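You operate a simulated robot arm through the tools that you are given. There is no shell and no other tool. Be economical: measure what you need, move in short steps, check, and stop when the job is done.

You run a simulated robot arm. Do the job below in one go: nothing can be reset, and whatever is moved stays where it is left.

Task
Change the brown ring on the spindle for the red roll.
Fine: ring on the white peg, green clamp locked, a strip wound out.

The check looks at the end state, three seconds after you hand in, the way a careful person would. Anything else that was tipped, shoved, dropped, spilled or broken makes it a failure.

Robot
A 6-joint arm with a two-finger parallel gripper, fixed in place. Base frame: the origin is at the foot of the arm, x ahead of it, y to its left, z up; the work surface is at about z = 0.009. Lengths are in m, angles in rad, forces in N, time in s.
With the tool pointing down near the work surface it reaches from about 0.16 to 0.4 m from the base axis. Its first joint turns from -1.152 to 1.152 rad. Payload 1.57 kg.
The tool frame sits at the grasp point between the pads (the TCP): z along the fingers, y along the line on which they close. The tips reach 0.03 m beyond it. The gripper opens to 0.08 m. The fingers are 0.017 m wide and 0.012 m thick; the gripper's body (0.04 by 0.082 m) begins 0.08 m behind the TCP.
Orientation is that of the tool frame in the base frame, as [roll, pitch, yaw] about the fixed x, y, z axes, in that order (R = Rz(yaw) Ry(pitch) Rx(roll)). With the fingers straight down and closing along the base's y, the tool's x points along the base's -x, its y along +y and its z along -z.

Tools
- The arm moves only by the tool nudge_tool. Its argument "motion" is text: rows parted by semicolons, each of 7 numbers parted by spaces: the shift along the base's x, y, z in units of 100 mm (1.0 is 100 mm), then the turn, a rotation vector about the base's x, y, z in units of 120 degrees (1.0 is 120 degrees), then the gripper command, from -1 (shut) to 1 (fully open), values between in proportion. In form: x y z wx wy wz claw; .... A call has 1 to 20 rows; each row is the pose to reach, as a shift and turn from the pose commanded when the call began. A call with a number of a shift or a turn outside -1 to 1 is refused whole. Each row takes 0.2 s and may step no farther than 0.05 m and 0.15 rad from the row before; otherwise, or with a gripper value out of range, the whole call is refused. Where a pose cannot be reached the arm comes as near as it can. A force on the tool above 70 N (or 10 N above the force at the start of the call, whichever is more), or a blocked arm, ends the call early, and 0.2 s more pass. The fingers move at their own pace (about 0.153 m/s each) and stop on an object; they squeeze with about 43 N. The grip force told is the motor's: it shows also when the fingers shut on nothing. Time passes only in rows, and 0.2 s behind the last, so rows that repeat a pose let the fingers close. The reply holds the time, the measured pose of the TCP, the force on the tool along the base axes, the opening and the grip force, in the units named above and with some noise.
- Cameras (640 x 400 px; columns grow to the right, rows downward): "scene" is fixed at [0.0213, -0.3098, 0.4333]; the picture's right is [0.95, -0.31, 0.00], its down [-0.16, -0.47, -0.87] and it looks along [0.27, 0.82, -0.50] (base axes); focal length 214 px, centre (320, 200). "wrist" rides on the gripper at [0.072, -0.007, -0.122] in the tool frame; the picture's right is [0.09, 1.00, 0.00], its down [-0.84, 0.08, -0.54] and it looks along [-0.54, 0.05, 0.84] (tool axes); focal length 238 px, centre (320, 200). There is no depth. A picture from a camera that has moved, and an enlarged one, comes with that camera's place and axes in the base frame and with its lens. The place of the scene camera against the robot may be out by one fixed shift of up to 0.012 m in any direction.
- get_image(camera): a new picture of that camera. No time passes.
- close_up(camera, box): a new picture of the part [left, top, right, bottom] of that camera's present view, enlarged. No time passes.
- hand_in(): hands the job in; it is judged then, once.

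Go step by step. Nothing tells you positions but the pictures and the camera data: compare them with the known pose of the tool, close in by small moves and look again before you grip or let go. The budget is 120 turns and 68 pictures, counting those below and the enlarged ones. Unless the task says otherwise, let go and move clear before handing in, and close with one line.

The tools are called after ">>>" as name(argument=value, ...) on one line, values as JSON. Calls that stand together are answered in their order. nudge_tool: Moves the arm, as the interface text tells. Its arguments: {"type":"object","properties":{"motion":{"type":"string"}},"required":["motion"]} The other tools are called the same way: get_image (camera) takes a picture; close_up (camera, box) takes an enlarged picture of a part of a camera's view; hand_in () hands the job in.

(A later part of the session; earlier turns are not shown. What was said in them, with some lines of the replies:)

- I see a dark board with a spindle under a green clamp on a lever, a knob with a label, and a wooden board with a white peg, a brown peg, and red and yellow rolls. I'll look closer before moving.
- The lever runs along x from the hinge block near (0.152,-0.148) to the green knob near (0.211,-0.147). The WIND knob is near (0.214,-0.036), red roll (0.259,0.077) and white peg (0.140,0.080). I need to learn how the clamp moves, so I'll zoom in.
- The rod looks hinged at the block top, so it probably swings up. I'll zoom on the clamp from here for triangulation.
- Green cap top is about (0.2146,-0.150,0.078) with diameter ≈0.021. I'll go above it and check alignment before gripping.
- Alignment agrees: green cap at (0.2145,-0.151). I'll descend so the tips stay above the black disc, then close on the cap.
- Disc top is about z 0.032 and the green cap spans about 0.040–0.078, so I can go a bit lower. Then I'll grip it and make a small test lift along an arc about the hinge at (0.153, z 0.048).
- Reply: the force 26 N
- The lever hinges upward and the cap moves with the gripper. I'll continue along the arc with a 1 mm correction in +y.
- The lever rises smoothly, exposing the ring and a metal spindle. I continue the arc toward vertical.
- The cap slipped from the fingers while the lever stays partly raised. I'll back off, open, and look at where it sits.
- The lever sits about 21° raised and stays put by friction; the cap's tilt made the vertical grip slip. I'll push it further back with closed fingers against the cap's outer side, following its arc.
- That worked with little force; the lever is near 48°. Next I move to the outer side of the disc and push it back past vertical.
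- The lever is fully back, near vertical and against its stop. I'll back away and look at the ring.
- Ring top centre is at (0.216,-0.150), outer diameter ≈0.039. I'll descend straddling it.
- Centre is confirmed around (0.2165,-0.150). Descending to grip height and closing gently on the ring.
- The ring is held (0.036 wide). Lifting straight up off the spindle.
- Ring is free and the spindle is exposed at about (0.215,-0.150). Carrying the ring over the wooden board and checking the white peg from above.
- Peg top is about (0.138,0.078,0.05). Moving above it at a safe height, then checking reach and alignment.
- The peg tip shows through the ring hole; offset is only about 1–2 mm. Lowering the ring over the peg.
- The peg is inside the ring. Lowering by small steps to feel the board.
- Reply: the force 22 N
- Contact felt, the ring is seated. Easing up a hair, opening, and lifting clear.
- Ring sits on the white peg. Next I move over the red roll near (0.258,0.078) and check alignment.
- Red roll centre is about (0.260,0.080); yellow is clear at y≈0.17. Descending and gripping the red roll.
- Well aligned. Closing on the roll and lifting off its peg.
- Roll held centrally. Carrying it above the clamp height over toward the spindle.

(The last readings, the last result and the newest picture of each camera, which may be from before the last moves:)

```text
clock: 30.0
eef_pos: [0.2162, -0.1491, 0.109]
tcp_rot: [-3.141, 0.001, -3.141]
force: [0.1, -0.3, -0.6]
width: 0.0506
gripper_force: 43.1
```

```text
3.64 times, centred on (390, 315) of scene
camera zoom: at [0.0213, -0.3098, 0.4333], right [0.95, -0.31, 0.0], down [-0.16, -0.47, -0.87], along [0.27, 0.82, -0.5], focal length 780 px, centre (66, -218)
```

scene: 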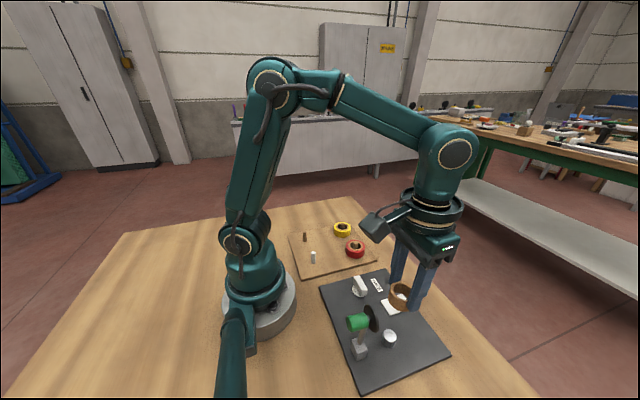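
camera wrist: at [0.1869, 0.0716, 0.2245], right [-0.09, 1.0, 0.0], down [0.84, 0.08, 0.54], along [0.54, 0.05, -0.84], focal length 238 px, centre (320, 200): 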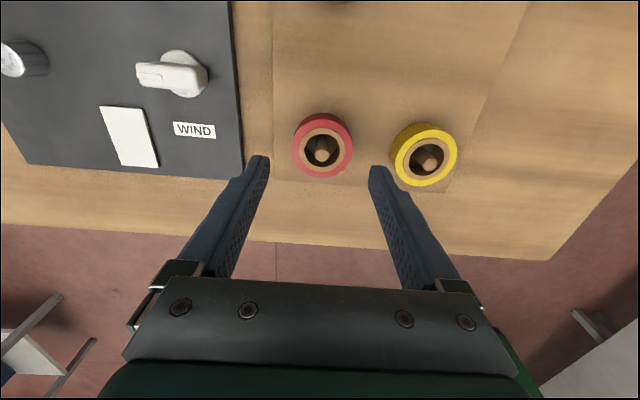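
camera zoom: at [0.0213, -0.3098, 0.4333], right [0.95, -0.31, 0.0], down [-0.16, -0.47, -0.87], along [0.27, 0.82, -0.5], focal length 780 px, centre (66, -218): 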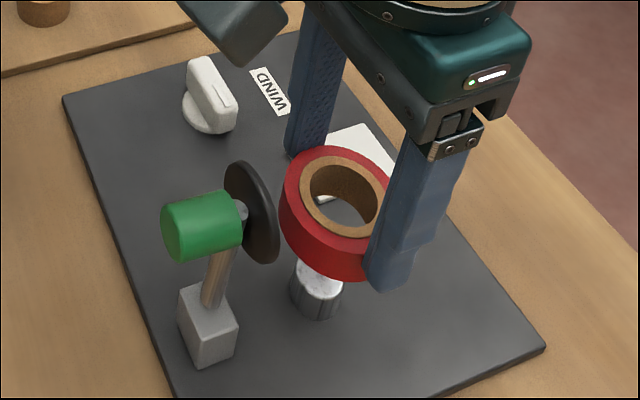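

Spindle is hidden behind the roll from here. I'll shift by the computed offset and lower to just above the spindle top, then look.

>>> nudge_tool(motion="-0.018 -0.012 -0.15 0 0 0 -1; -0.018 -0.012 -0.32 0 0 0 -1; -0.018 -0.012 -0.32 0 0 0 -1")

>>> close_up(camera="wrist", box=[230, 90, 410, 230])

>>> close_up(camera="scene", box=[360, 300, 420, 350])

```text
clock: 30.8
eef_pos: [0.2136, -0.1521, 0.0779]
tcp_rot: [-3.14, 0.001, -3.141]
force: [0.0, -0.3, -0.3]
width: 0.0506
gripper_force: 43.0
```

```text
2.86 times, centred on (320, 160) of wrist
camera zoom: at [0.1429, -0.1577, 0.2009], right [-0.09, 1.0, 0.0], down [0.84, 0.08, 0.54], along [0.54, 0.05, -0.84], focal length 681 px, centre (320, 314)
```

zoom: 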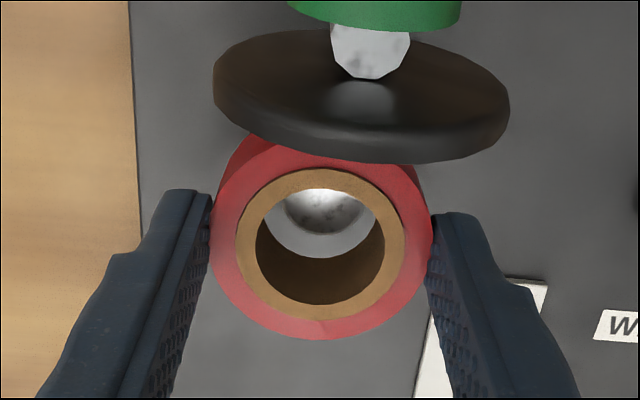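

```text
8.00 times, centred on (390, 325) of scene
camera zoom: at [0.0213, -0.3098, 0.4333], right [0.95, -0.31, 0.0], down [-0.16, -0.47, -0.87], along [0.27, 0.82, -0.5], focal length 1716 px, centre (-240, -800)
```

zoom: 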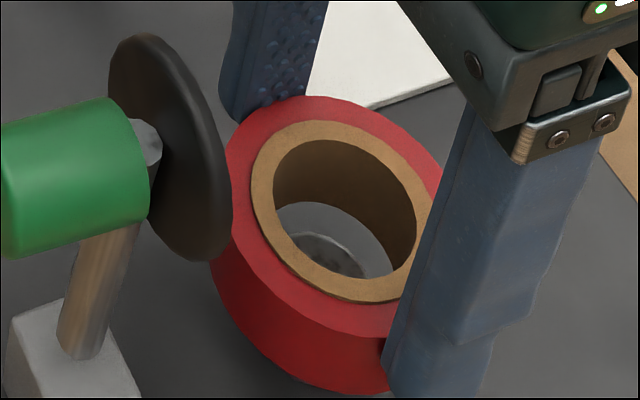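

Through the hole the spindle is within about 1 mm of centre. Making that correction and lowering in small steps.

>>> nudge_tool(motion="-0.005 0.01 -0.05 0 0 0 -1; -0.005 0.01 -0.1 0 0 0 -1; -0.005 0.01 -0.14 0 0 0 -1")

>>> close_up(camera="scene", box=[360, 300, 420, 350])

```text
clock: 31.6
eef_pos: [0.213, -0.15, 0.0642]
tcp_rot: [-3.141, -0.002, -3.141]
force: [0.2, 0.4, 0.6]
width: 0.0505
gripper_force: 43.0
```

```text
8.00 times, centred on (390, 325) of scene
camera zoom: at [0.0213, -0.3098, 0.4333], right [0.95, -0.31, 0.0], down [-0.16, -0.47, -0.87], along [0.27, 0.82, -0.5], focal length 1716 px, centre (-240, -800)
```

zoom: 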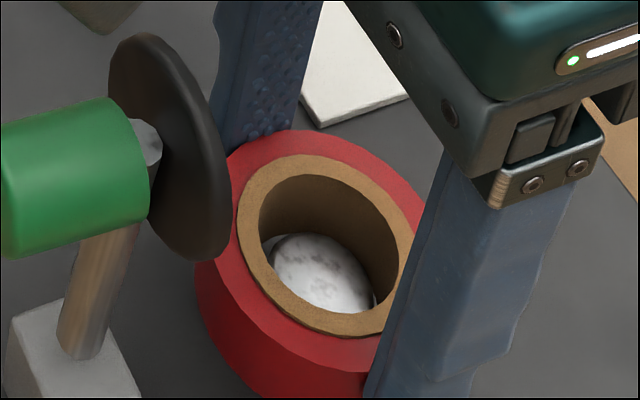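

No contact so far and the spindle is centred in the hole. Continuing down.

>>> nudge_tool(motion="0 0 -0.03 0 0 0 -1; 0 0 -0.06 0 0 0 -1; 0 0 -0.085 0 0 0 -1; 0 0 -0.1 0 0 0 -1")

>>> close_up(camera="scene", box=[360, 300, 420, 350])

```text
clock: 32.6
eef_pos: [0.2128, -0.1502, 0.0551]
tcp_rot: [3.141, -0.001, -3.141]
force: [-1.0, 0.5, 0.1]
width: 0.0508
gripper_force: 42.9
```

```text
8.00 times, centred on (390, 325) of scene
camera zoom: at [0.0213, -0.3098, 0.4333], right [0.95, -0.31, 0.0], down [-0.16, -0.47, -0.87], along [0.27, 0.82, -0.5], focal length 1716 px, centre (-240, -800)
```

zoom: 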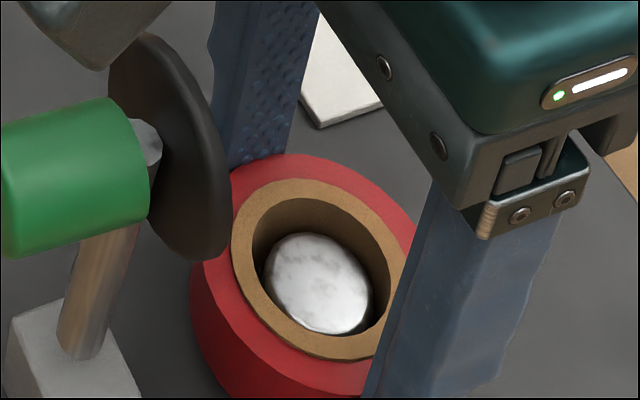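

The spindle is in the core. Feeling for the seat in 1 mm steps.

>>> nudge_tool(motion="0 0 -0.01 0 0 0 -1; 0 0 -0.02 0 0 0 -1; 0 0 -0.03 0 0 0 -1")

```text
clock: 33.4
eef_pos: [0.2131, -0.15, 0.0513]
tcp_rot: [3.141, 0.001, -3.142]
force: [-0.4, -0.1, -0.4]
width: 0.0507
gripper_force: 42.8
```

>>> nudge_tool(motion="0 0 -0.01 0 0 0 -1; 0 0 -0.02 0 0 0 -1; 0 0 -0.025 0 0 0 -1")

>>> close_up(camera="scene", box=[340, 290, 440, 370])

```text
clock: 34.2
eef_pos: [0.2128, -0.1499, 0.0494]
tcp_rot: [-3.14, 0.0, -3.14]
force: [-6.6, 2.5, 31.9]
width: 0.0506
gripper_force: 43.2
```

```text
5.00 times, centred on (390, 330) of scene
camera zoom: at [0.0212, -0.3098, 0.4333], right [0.95, -0.31, 0.0], down [-0.15, -0.47, -0.87], along [0.27, 0.82, -0.5], focal length 1072 px, centre (-30, -450)
```

zoom: 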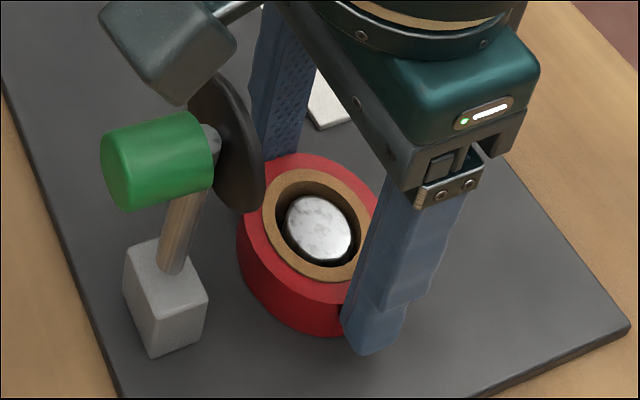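

Contact: the roll is seated on the spindle. Releasing and lifting straight up.

>>> nudge_tool(motion="0 0 0.015 0 0 0 -1; 0 0 0.015 0 0 0 0.7; 0 0 0.015 0 0 0 0.7; 0 0 0.3 0 0 0 0.7; 0.1 0 0.7 0 0 0 0.7; 0.3 0 1 0 0 0 0.7; 0.4 0 1 0 0 0 0.7")

>>> close_up(camera="scene", box=[330, 260, 450, 380])

>>> get_image(camera="wrist")

```text
clock: 35.8
eef_pos: [0.2528, -0.1493, 0.1492]
tcp_rot: [-3.14, 0.001, -3.141]
force: [-0.3, 0.3, -0.2]
width: 0.0679
gripper_force: 0.0
```

```text
3.33 times, centred on (390, 320) of scene
camera zoom: at [0.0213, -0.3098, 0.4333], right [0.95, -0.31, 0.0], down [-0.16, -0.47, -0.87], along [0.27, 0.82, -0.5], focal length 715 px, centre (87, -200)
```

zoom: 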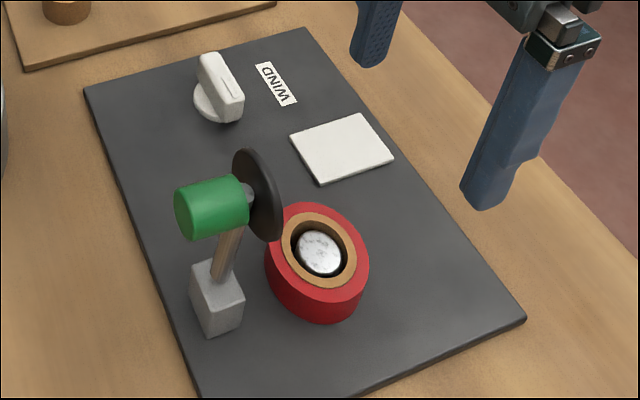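

```text
18 pictures are left
camera wrist: at [0.1821, -0.1563, 0.2724], right [-0.09, 1.0, 0.0], down [0.84, 0.08, 0.54], along [0.54, 0.05, -0.84], focal length 238 px, centre (320, 200)
```

wrist: 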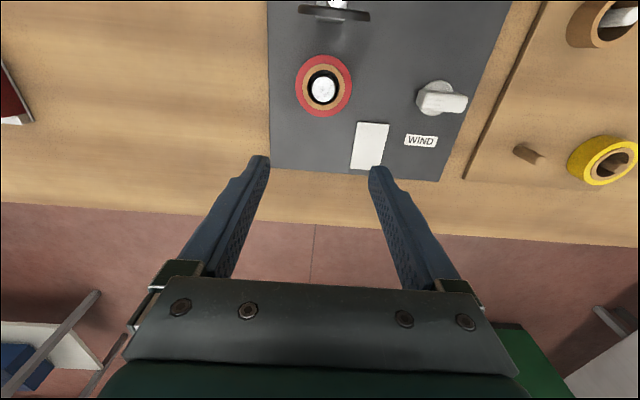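

Roll is on. Now I go over and behind the raised lever, closed fingers, ready to push it forward and down.

>>> nudge_tool(motion="0 0 0.3 0 0 0 -1; -0.4 -0.01 0.55 0 0 0 -1; -0.8 -0.01 0.55 0 0 0 -1; -1 -0.01 0.55 0 0 0 -1")

>>> nudge_tool(motion="-0.3 0 0 0 0 0 -1; -0.53 0 0 0 0 0 -1; -0.53 0 -0.35 0 0 0 -1; -0.53 0 -0.65 0 0 0 -1; -0.53 0 -0.65 0 0 0 -1")

>>> close_up(camera="scene", box=[310, 250, 430, 370])

```text
clock: 36.8
eef_pos: [0.1534, -0.1511, 0.2031]
tcp_rot: [-3.141, 0.001, 3.141]
force: [0.2, 0.6, -0.3]
width: 0.0
gripper_force: 21.3
```

```text
clock: 38.0
eef_pos: [0.0997, -0.1514, 0.1385]
tcp_rot: [3.141, 0.0, 3.141]
force: [-0.2, 0.9, -0.3]
width: 0.0003
gripper_force: 20.9
```

```text
3.33 times, centred on (370, 310) of scene
camera zoom: at [0.0213, -0.3098, 0.4333], right [0.95, -0.31, 0.0], down [-0.16, -0.47, -0.87], along [0.27, 0.82, -0.5], focal length 715 px, centre (153, -167)
```

zoom: 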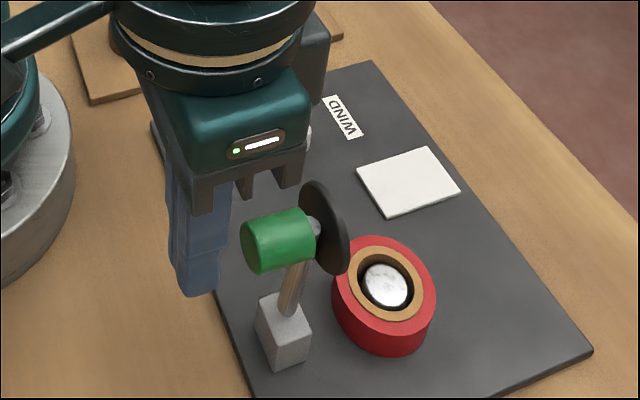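

Fingers are directly behind the cap. Pushing forward along its arc to about 40°.

>>> nudge_tool(motion="0.08 0 -0.04 0 0 0 -1; 0.165 0 -0.04 0 0 0 -1; 0.22 0 -0.01 0 0 0 -1; 0.28 0 0.03 0 0 0 -1; 0.34 0 0.05 0 0 0 -1; 0.397 0 0.06 0 0 0 -1; 0.455 0 0.06 0 0 0 -1; 0.513 0 0.06 0 0 0 -1; 0.57 0 0.05 0 0 0 -1; 0.628 0 0.035 0 0 0 -1; 0.685 0 0.015 0 0 0 -1; 0.738 0 -0.005 0 0 0 -1")

>>> close_up(camera="scene", box=[310, 250, 430, 370])

```text
clock: 40.6
eef_pos: [0.1743, -0.1518, 0.1373]
tcp_rot: [-3.141, 0.001, -3.14]
force: [0.4, -0.2, 0.5]
width: 0.0
gripper_force: 21.4
```

```text
3.33 times, centred on (370, 310) of scene
camera zoom: at [0.0213, -0.3098, 0.4333], right [0.95, -0.31, 0.0], down [-0.16, -0.47, -0.87], along [0.27, 0.82, -0.5], focal length 715 px, centre (153, -167)
```

zoom: 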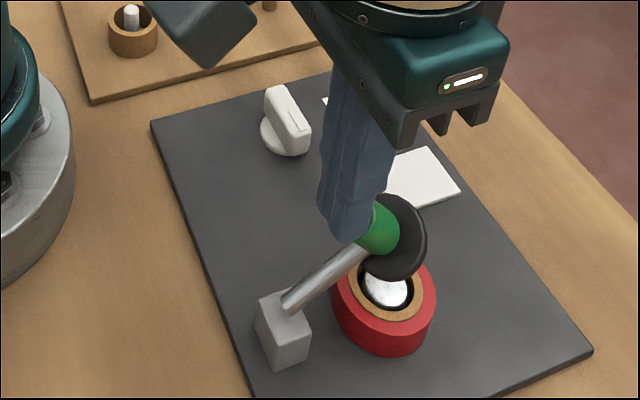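

Lever comes down nicely. Continuing to flat and pressing to lock.

>>> nudge_tool(motion="0.05 0 -0.02 0 0 0 -1; 0.1 0 -0.045 0 0 0 -1; 0.145 0 -0.08 0 0 0 -1; 0.187 0 -0.12 0 0 0 -1; 0.23 0 -0.165 0 0 0 -1; 0.267 0 -0.21 0 0 0 -1; 0.3 0 -0.26 0 0 0 -1; 0.33 0 -0.3 0 0 0 -1; 0.36 0 -0.33 0 0 0 -1")

>>> close_up(camera="scene", box=[330, 280, 430, 370])

```text
clock: 42.6
eef_pos: [0.2092, -0.1508, 0.1056]
tcp_rot: [3.141, -0.002, 3.141]
force: [-5.0, 1.9, 10.6]
width: 0.0
gripper_force: 21.4
```

```text
4.44 times, centred on (380, 325) of scene
camera zoom: at [0.0213, -0.3098, 0.4333], right [0.95, -0.31, 0.0], down [-0.16, -0.47, -0.87], along [0.27, 0.82, -0.5], focal length 953 px, centre (53, -356)
```

zoom: 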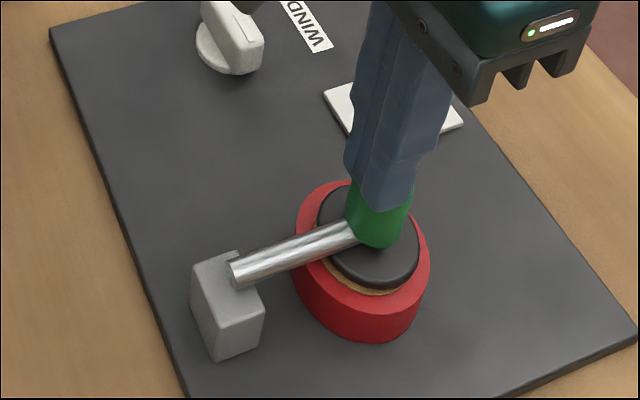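

Almost down, light contact. Pressing a few millimetres more to lock.

>>> nudge_tool(motion="0.03 0 -0.02 0 0 0 -1; 0.03 0 -0.04 0 0 0 -1; 0.03 0 -0.06 0 0 0 -1; 0.03 0 -0.08 0 0 0 -1")

```text
clock: 43.2
eef_pos: [0.2111, -0.1517, 0.104]
tcp_rot: [-3.139, -0.003, -3.14]
force: [-10.4, 5.7, 33.1]
width: 0.0001
gripper_force: 21.4
stopped in row 2: the force on the tool passed its limit (the readings are from after the stop); the commanded pose is now the measured one
```

It's hard against the stop, so fully down. Lifting away and checking the clamp stays closed.

>>> nudge_tool(motion="0 0 0.3 0 0 0 -1; 0 0.2 0.6 0 0 0 -1; 0.2 0.5 0.8 0 0 0 0; 0.2 0.8 0.8 0 0 0 0.3")

>>> close_up(camera="scene", box=[330, 260, 430, 370])

>>> get_image(camera="wrist")

```text
clock: 44.2
eef_pos: [0.232, -0.0723, 0.1831]
tcp_rot: [-3.14, 0.0, -3.139]
force: [0.2, -0.5, 0.0]
width: 0.052
gripper_force: 0.0
```

```text
3.64 times, centred on (380, 315) of scene
camera zoom: at [0.0213, -0.3098, 0.4333], right [0.95, -0.31, 0.0], down [-0.16, -0.47, -0.87], along [0.27, 0.82, -0.5], focal length 780 px, centre (102, -218)
```

zoom: 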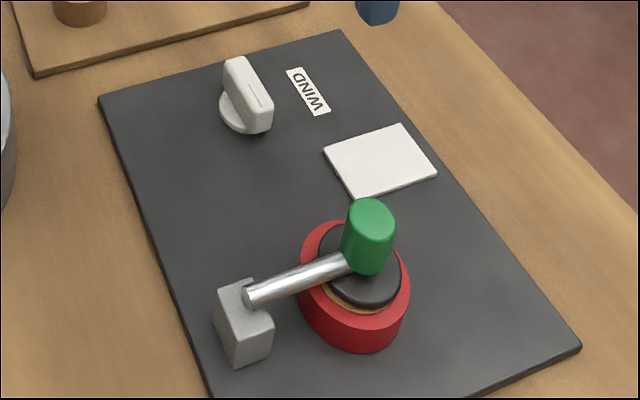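

```text
13 pictures are left
camera wrist: at [0.1611, -0.0785, 0.3067], right [-0.09, 1.0, 0.0], down [0.84, 0.08, 0.54], along [0.54, 0.05, -0.84], focal length 238 px, centre (320, 200)
```

wrist: 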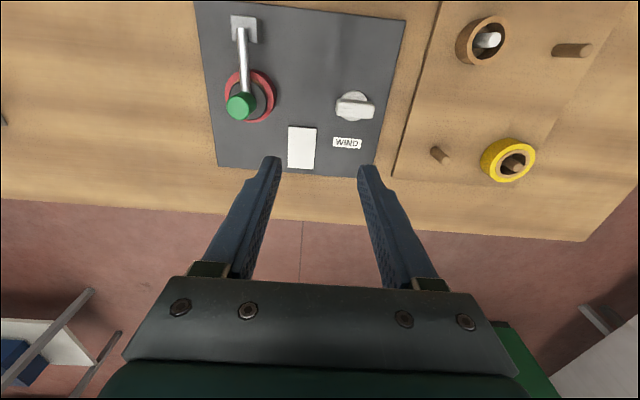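

Clamp is down on the roll. Next is the WIND knob near (0.213,-0.036), whose bar lies along y, so I turn the gripper -90° to close across it, staying high.

>>> nudge_tool(motion="-0.02 0.05 0 0 0 -0.07 0.3; -0.04 0.1 0 0 0 -0.14 0.3; -0.06 0.15 -0.05 0 0 -0.21 0.3; -0.08 0.2 -0.1 0 0 -0.28 0.3; -0.1 0.25 -0.15 0 0 -0.35 0.3; -0.12 0.28 -0.2 0 0 -0.42 0.3; -0.14 0.3 -0.25 0 0 -0.49 0.3; -0.16 0.32 -0.3 0 0 -0.56 0.3; -0.18 0.34 -0.35 0 0 -0.63 0.3; -0.19 0.36 -0.4 0 0 -0.69 0.3; -0.19 0.36 -0.45 0 0 -0.75 0.3; -0.19 0.36 -0.45 0 0 -0.75 0.3")

>>> close_up(camera="wrist", box=[200, 50, 440, 220])

```text
clock: 46.8
eef_pos: [0.2124, -0.0347, 0.1393]
tcp_rot: [-3.14, -0.001, 1.57]
force: [0.3, -0.7, 0.0]
width: 0.0522
gripper_force: 0.1
```

```text
2.35 times, centred on (320, 135) of wrist
camera zoom: at [0.2071, 0.0361, 0.2621], right [1.0, 0.09, 0.0], down [0.08, -0.84, 0.54], along [0.05, -0.54, -0.84], focal length 561 px, centre (320, 353)
```

zoom: 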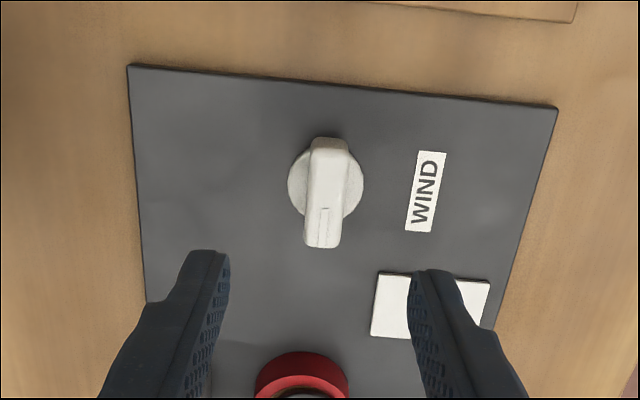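

The pointer line faces -y and WIND is on the +x side, so a +90° turn should wind. Knob centre is about (0.215,-0.0345); descending over it.

>>> nudge_tool(motion="0.026 0 -0.3 0 0 0 0.3; 0.026 0 -0.6 0 0 0 0.3; 0.026 0 -0.77 0 0 0 0.3; 0.026 0 -0.77 0 0 0 0.3")

>>> close_up(camera="wrist", box=[220, 90, 420, 230])

>>> close_up(camera="scene", box=[320, 240, 440, 350])

```text
clock: 47.8
eef_pos: [0.2151, -0.0358, 0.0619]
tcp_rot: [-3.14, 0.0, 1.573]
force: [-0.7, 0.5, -0.4]
width: 0.0523
gripper_force: 0.1
```

```text
2.86 times, centred on (320, 160) of wrist
camera zoom: at [0.2096, 0.0357, 0.1848], right [1.0, 0.09, 0.0], down [0.08, -0.84, 0.54], along [0.05, -0.54, -0.84], focal length 681 px, centre (320, 314)
```

zoom: 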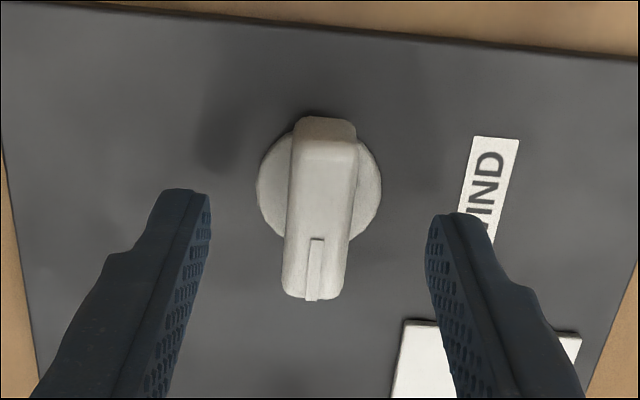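

```text
3.64 times, centred on (380, 295) of scene
camera zoom: at [0.0213, -0.3098, 0.4333], right [0.95, -0.31, 0.0], down [-0.16, -0.47, -0.87], along [0.27, 0.82, -0.5], focal length 780 px, centre (102, -146)
```

zoom: 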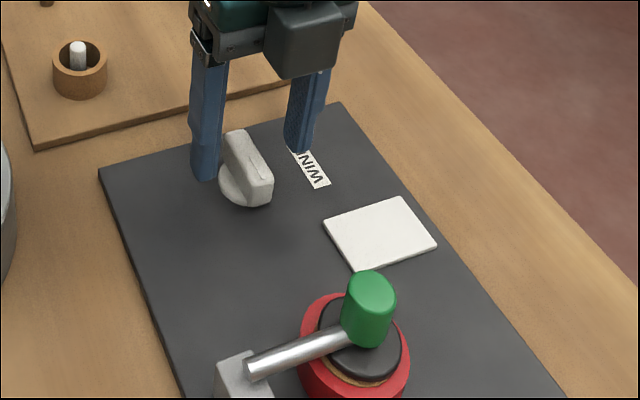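

Aligned. Shifting 2 mm in +y, lowering 5 mm, gripping the bar and turning +45° to start.

>>> nudge_tool(motion="0 0.02 -0.05 0 0 0 0.3; 0 0.02 -0.05 0 0 0 -1; 0 0.02 -0.05 0 0 0 -1; 0 0.02 -0.05 0 0 0 -1; 0 0.02 -0.05 0 0 0.07 -1; 0 0.02 -0.05 0 0 0.14 -1; 0 0.02 -0.05 0 0 0.21 -1; 0 0.02 -0.05 0 0 0.28 -1; 0 0.02 -0.05 0 0 0.35 -1")

>>> close_up(camera="scene", box=[320, 240, 440, 370])

```text
clock: 49.8
eef_pos: [0.2151, -0.0332, 0.0564]
tcp_rot: [-3.14, -0.006, 2.296]
force: [-7.8, 1.7, -2.9]
width: 0.0335
gripper_force: 42.0
```

```text
3.08 times, centred on (380, 305) of scene
camera zoom: at [0.0213, -0.3098, 0.4332], right [0.95, -0.31, 0.0], down [-0.16, -0.47, -0.87], along [0.27, 0.82, -0.5], focal length 660 px, centre (135, -123)
```

zoom: 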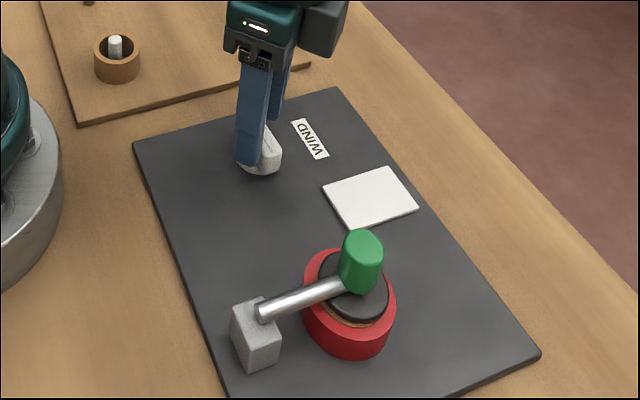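

Opening reads 0.0335, which suggests the fingers hold the round base rather than the bar. Checking from the wrist.

>>> close_up(camera="wrist", box=[220, 90, 420, 230])

```text
2.86 times, centred on (320, 160) of wrist
camera zoom: at [0.1636, 0.0158, 0.1803], right [0.68, 0.73, 0.0], down [0.62, -0.58, 0.54], along [0.39, -0.37, -0.84], focal length 681 px, centre (320, 314)
```

zoom: 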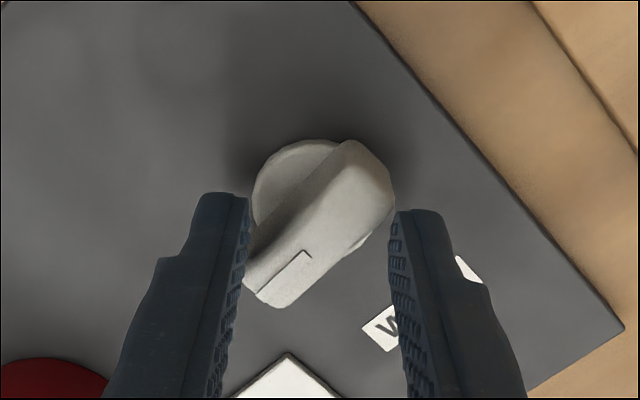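

The fingers slid around the base disc. I'll open, raise, turn back, and regrip higher on the bar, checking the width.

>>> nudge_tool(motion="0 0 0 0 0 0 0.3; 0 0 0 0 0 0 0.3; 0 0 0.15 0 0 0 0.3; 0 0 0.15 0 0 -0.07 0.3; 0 0 0.15 0 0 -0.14 0.3; 0 0 0.15 0 0 -0.21 0.3; 0 0 0.15 0 0 -0.28 0.3; 0 0 0.15 0 0 -0.345 0.3; 0 0 0.08 0 0 -0.345 0.3; 0 0 0.08 0 0 -0.345 -1; 0 0 0.08 0 0 -0.345 -1; 0 0 0.08 0 0 -0.345 -1")

```text
clock: 52.4
eef_pos: [0.2143, -0.0338, 0.0643]
tcp_rot: [-3.138, -0.002, 1.583]
force: [-3.5, -1.3, 7.0]
width: 0.0159
gripper_force: 31.4
```

Now the bar itself is gripped (0.016). Turning +42° first.

>>> nudge_tool(motion="0 0 0 0 0 0.07 -1; 0 0 0 0 0 0.14 -1; 0 0 0 0 0 0.21 -1; 0 0 0 0 0 0.28 -1; 0 0 0 0 0 0.35 -1")

>>> close_up(camera="scene", box=[320, 240, 440, 370])

```text
clock: 53.6
eef_pos: [0.2163, -0.0334, 0.0651]
tcp_rot: [-3.141, -0.004, 2.307]
force: [-8.2, 3.0, 6.5]
width: 0.0339
gripper_force: 41.4
```

```text
3.08 times, centred on (380, 305) of scene
camera zoom: at [0.0213, -0.3098, 0.4333], right [0.95, -0.31, 0.0], down [-0.16, -0.47, -0.87], along [0.27, 0.82, -0.5], focal length 660 px, centre (135, -123)
```

zoom: 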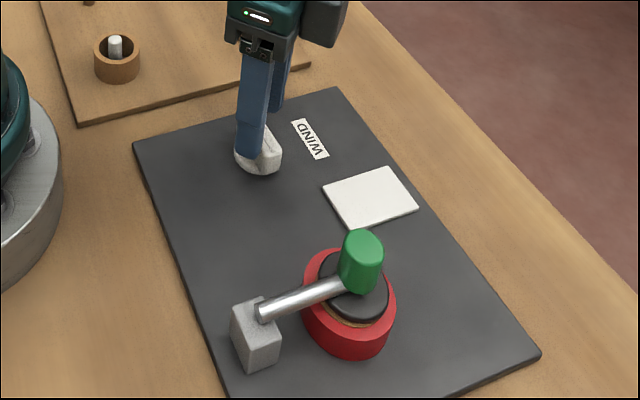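

The bar stayed put and spread the fingers, so it doesn't turn that way. Returning, regripping and trying the other direction.

>>> nudge_tool(motion="0 0 0 0 0 0 0.3; 0 0 0 0 0 0 0.3; 0 0 0.1 0 0 0 0.3; -0.01 0 0.1 0 0 -0.07 0.3; -0.015 0 0.1 0 0 -0.14 0.3; -0.015 0 0.1 0 0 -0.21 0.3; -0.015 0 0.1 0 0 -0.28 0.3; -0.015 0 0.1 0 0 -0.35 0.3; -0.015 0 -0.01 0 0 -0.35 0.3; -0.015 0 -0.01 0 0 -0.35 -1; -0.015 0 -0.01 0 0 -0.35 -1; -0.015 0 -0.01 0 0 -0.35 -1")

>>> nudge_tool(motion="0 0 0 0 0 -0.05 -1; 0 0 0 0 0 -0.1 -1; 0 0 0 0 0 -0.15 -1")

```text
clock: 56.2
eef_pos: [0.2138, -0.0333, 0.0631]
tcp_rot: [-3.139, 0.0, 1.584]
force: [11.0, 0.0, -11.2]
width: 0.0157
gripper_force: 31.2
```

```text
clock: 57.0
eef_pos: [0.2162, -0.0332, 0.0646]
tcp_rot: [3.139, -0.003, 1.267]
force: [19.2, 3.3, -15.5]
width: 0.0158
gripper_force: 31.6
```

Width holds at 0.016, so the knob follows in the negative direction. Continuing to about -90°.

>>> nudge_tool(motion="0 0 0 0 0 -0.065 -1; 0 0 0 0 0 -0.13 -1; 0 0 0 0 0 -0.195 -1; 0 0 0 0 0 -0.26 -1; 0 0 0 0 0 -0.325 -1")

>>> close_up(camera="scene", box=[320, 240, 440, 370])

```text
clock: 58.2
eef_pos: [0.215, -0.034, 0.0641]
tcp_rot: [3.138, -0.007, 0.587]
force: [18.6, -19.9, 2.3]
width: 0.0155
gripper_force: 31.6
```

```text
3.08 times, centred on (380, 305) of scene
camera zoom: at [0.0213, -0.3098, 0.4333], right [0.95, -0.31, 0.0], down [-0.16, -0.47, -0.87], along [0.27, 0.82, -0.5], focal length 660 px, centre (135, -123)
```

zoom: 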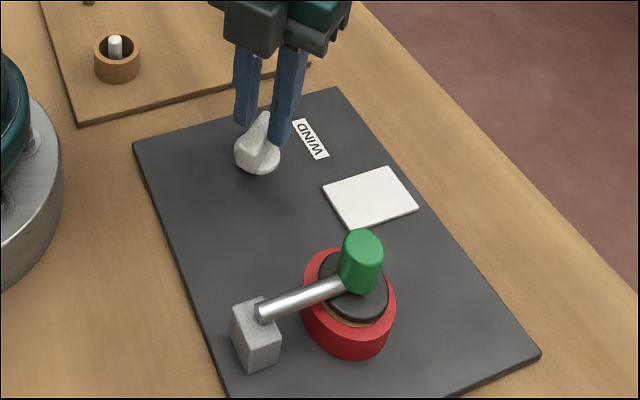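

The knob has turned about 57°; no strip yet. Going on.

>>> nudge_tool(motion="0 0 0 0 0 -0.065 -1; 0 0 0 0 0 -0.13 -1; 0 0 0 0 0 -0.195 -1; 0 0 0 0 0 -0.26 -1; 0 0 0 0 0 -0.3 -1")

>>> close_up(camera="scene", box=[320, 240, 440, 370])

```text
clock: 59.2
eef_pos: [0.2143, -0.0365, 0.0626]
tcp_rot: [-3.106, -0.006, 0.067]
force: [-2.2, 50.9, 9.1]
width: 0.0154
gripper_force: 31.4
out of reach, approached as far as the arm can: row 4
stopped in row 4: the force on the tool passed its limit (the readings are from after the stop); the commanded pose is now the measured one
```

```text
3.08 times, centred on (380, 305) of scene
camera zoom: at [0.0213, -0.3097, 0.4332], right [0.95, -0.31, 0.0], down [-0.15, -0.47, -0.87], along [0.27, 0.82, -0.5], focal length 660 px, centre (135, -123)
```

zoom: 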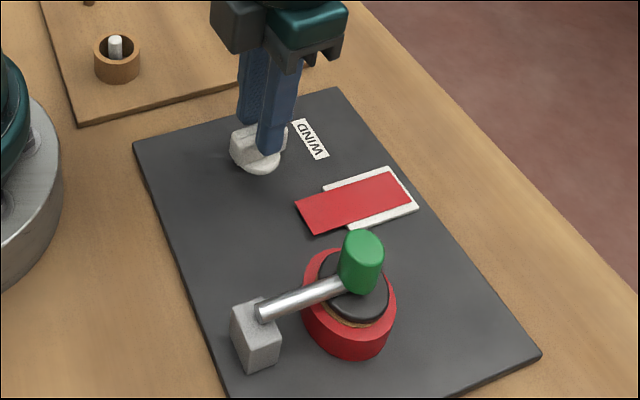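

A red strip has come out over the white pad. Releasing the knob and lifting clear.

>>> nudge_tool(motion="0 0 0 0 0 0 -0.2; 0 0 0 0 0 0 0.3; 0 0 0 0 0 0 0.3; 0 0 0.2 0 0 0 0.3; 0 0 0.6 0 0 0 0.3; 0 0.2 1 0 0 0.05 0.3")

>>> nudge_tool(motion="0 0.2 0.1 0 0 0 0.3; 0 0.5 0.2 0 0 0 0.3; 0 0.5 0.2 0 0 0 0.3")

>>> get_image(camera="scene")

>>> close_up(camera="scene", box=[320, 250, 440, 380])

```text
clock: 60.6
eef_pos: [0.2128, -0.0213, 0.1622]
tcp_rot: [-3.109, -0.006, 0.177]
force: [0.1, -0.6, -0.1]
width: 0.0519
gripper_force: 0.0
```

```text
clock: 61.4
eef_pos: [0.2147, -0.0219, 0.1711]
tcp_rot: [-3.109, -0.009, 0.178]
force: [-0.5, -0.1, -0.5]
width: 0.0523
gripper_force: 0.0
out of reach, approached as far as the arm can: row 1, 2, 3
```

```text
4 pictures are left
```

scene: 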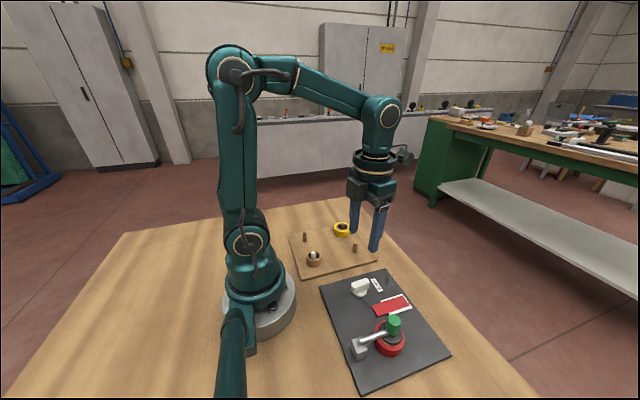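

```text
3.08 times, centred on (380, 315) of scene
camera zoom: at [0.0213, -0.3098, 0.4333], right [0.95, -0.31, 0.0], down [-0.16, -0.47, -0.87], along [0.27, 0.82, -0.5], focal length 660 px, centre (135, -154)
```

zoom: 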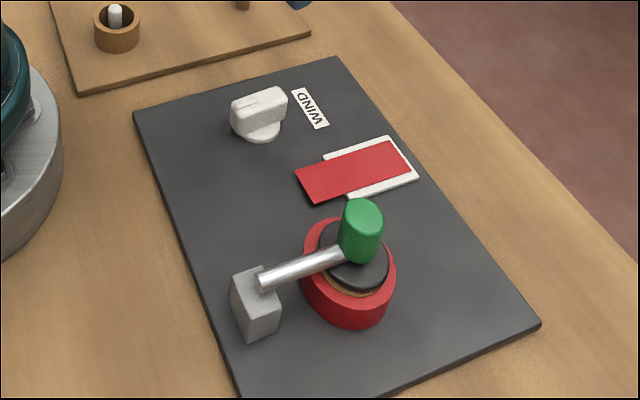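

The brown ring is on the white peg, the red roll is under the closed green clamp, and a red strip lies on the pad. The arm is clear and nothing else has moved, so I'm handing in.

>>> hand_in()

```text
The job is handed in.
```

The job is handed in: the brown ring is on the white peg, the red roll is on the spindle with the green clamp pressed fully down, and a red strip is wound out over the pad.
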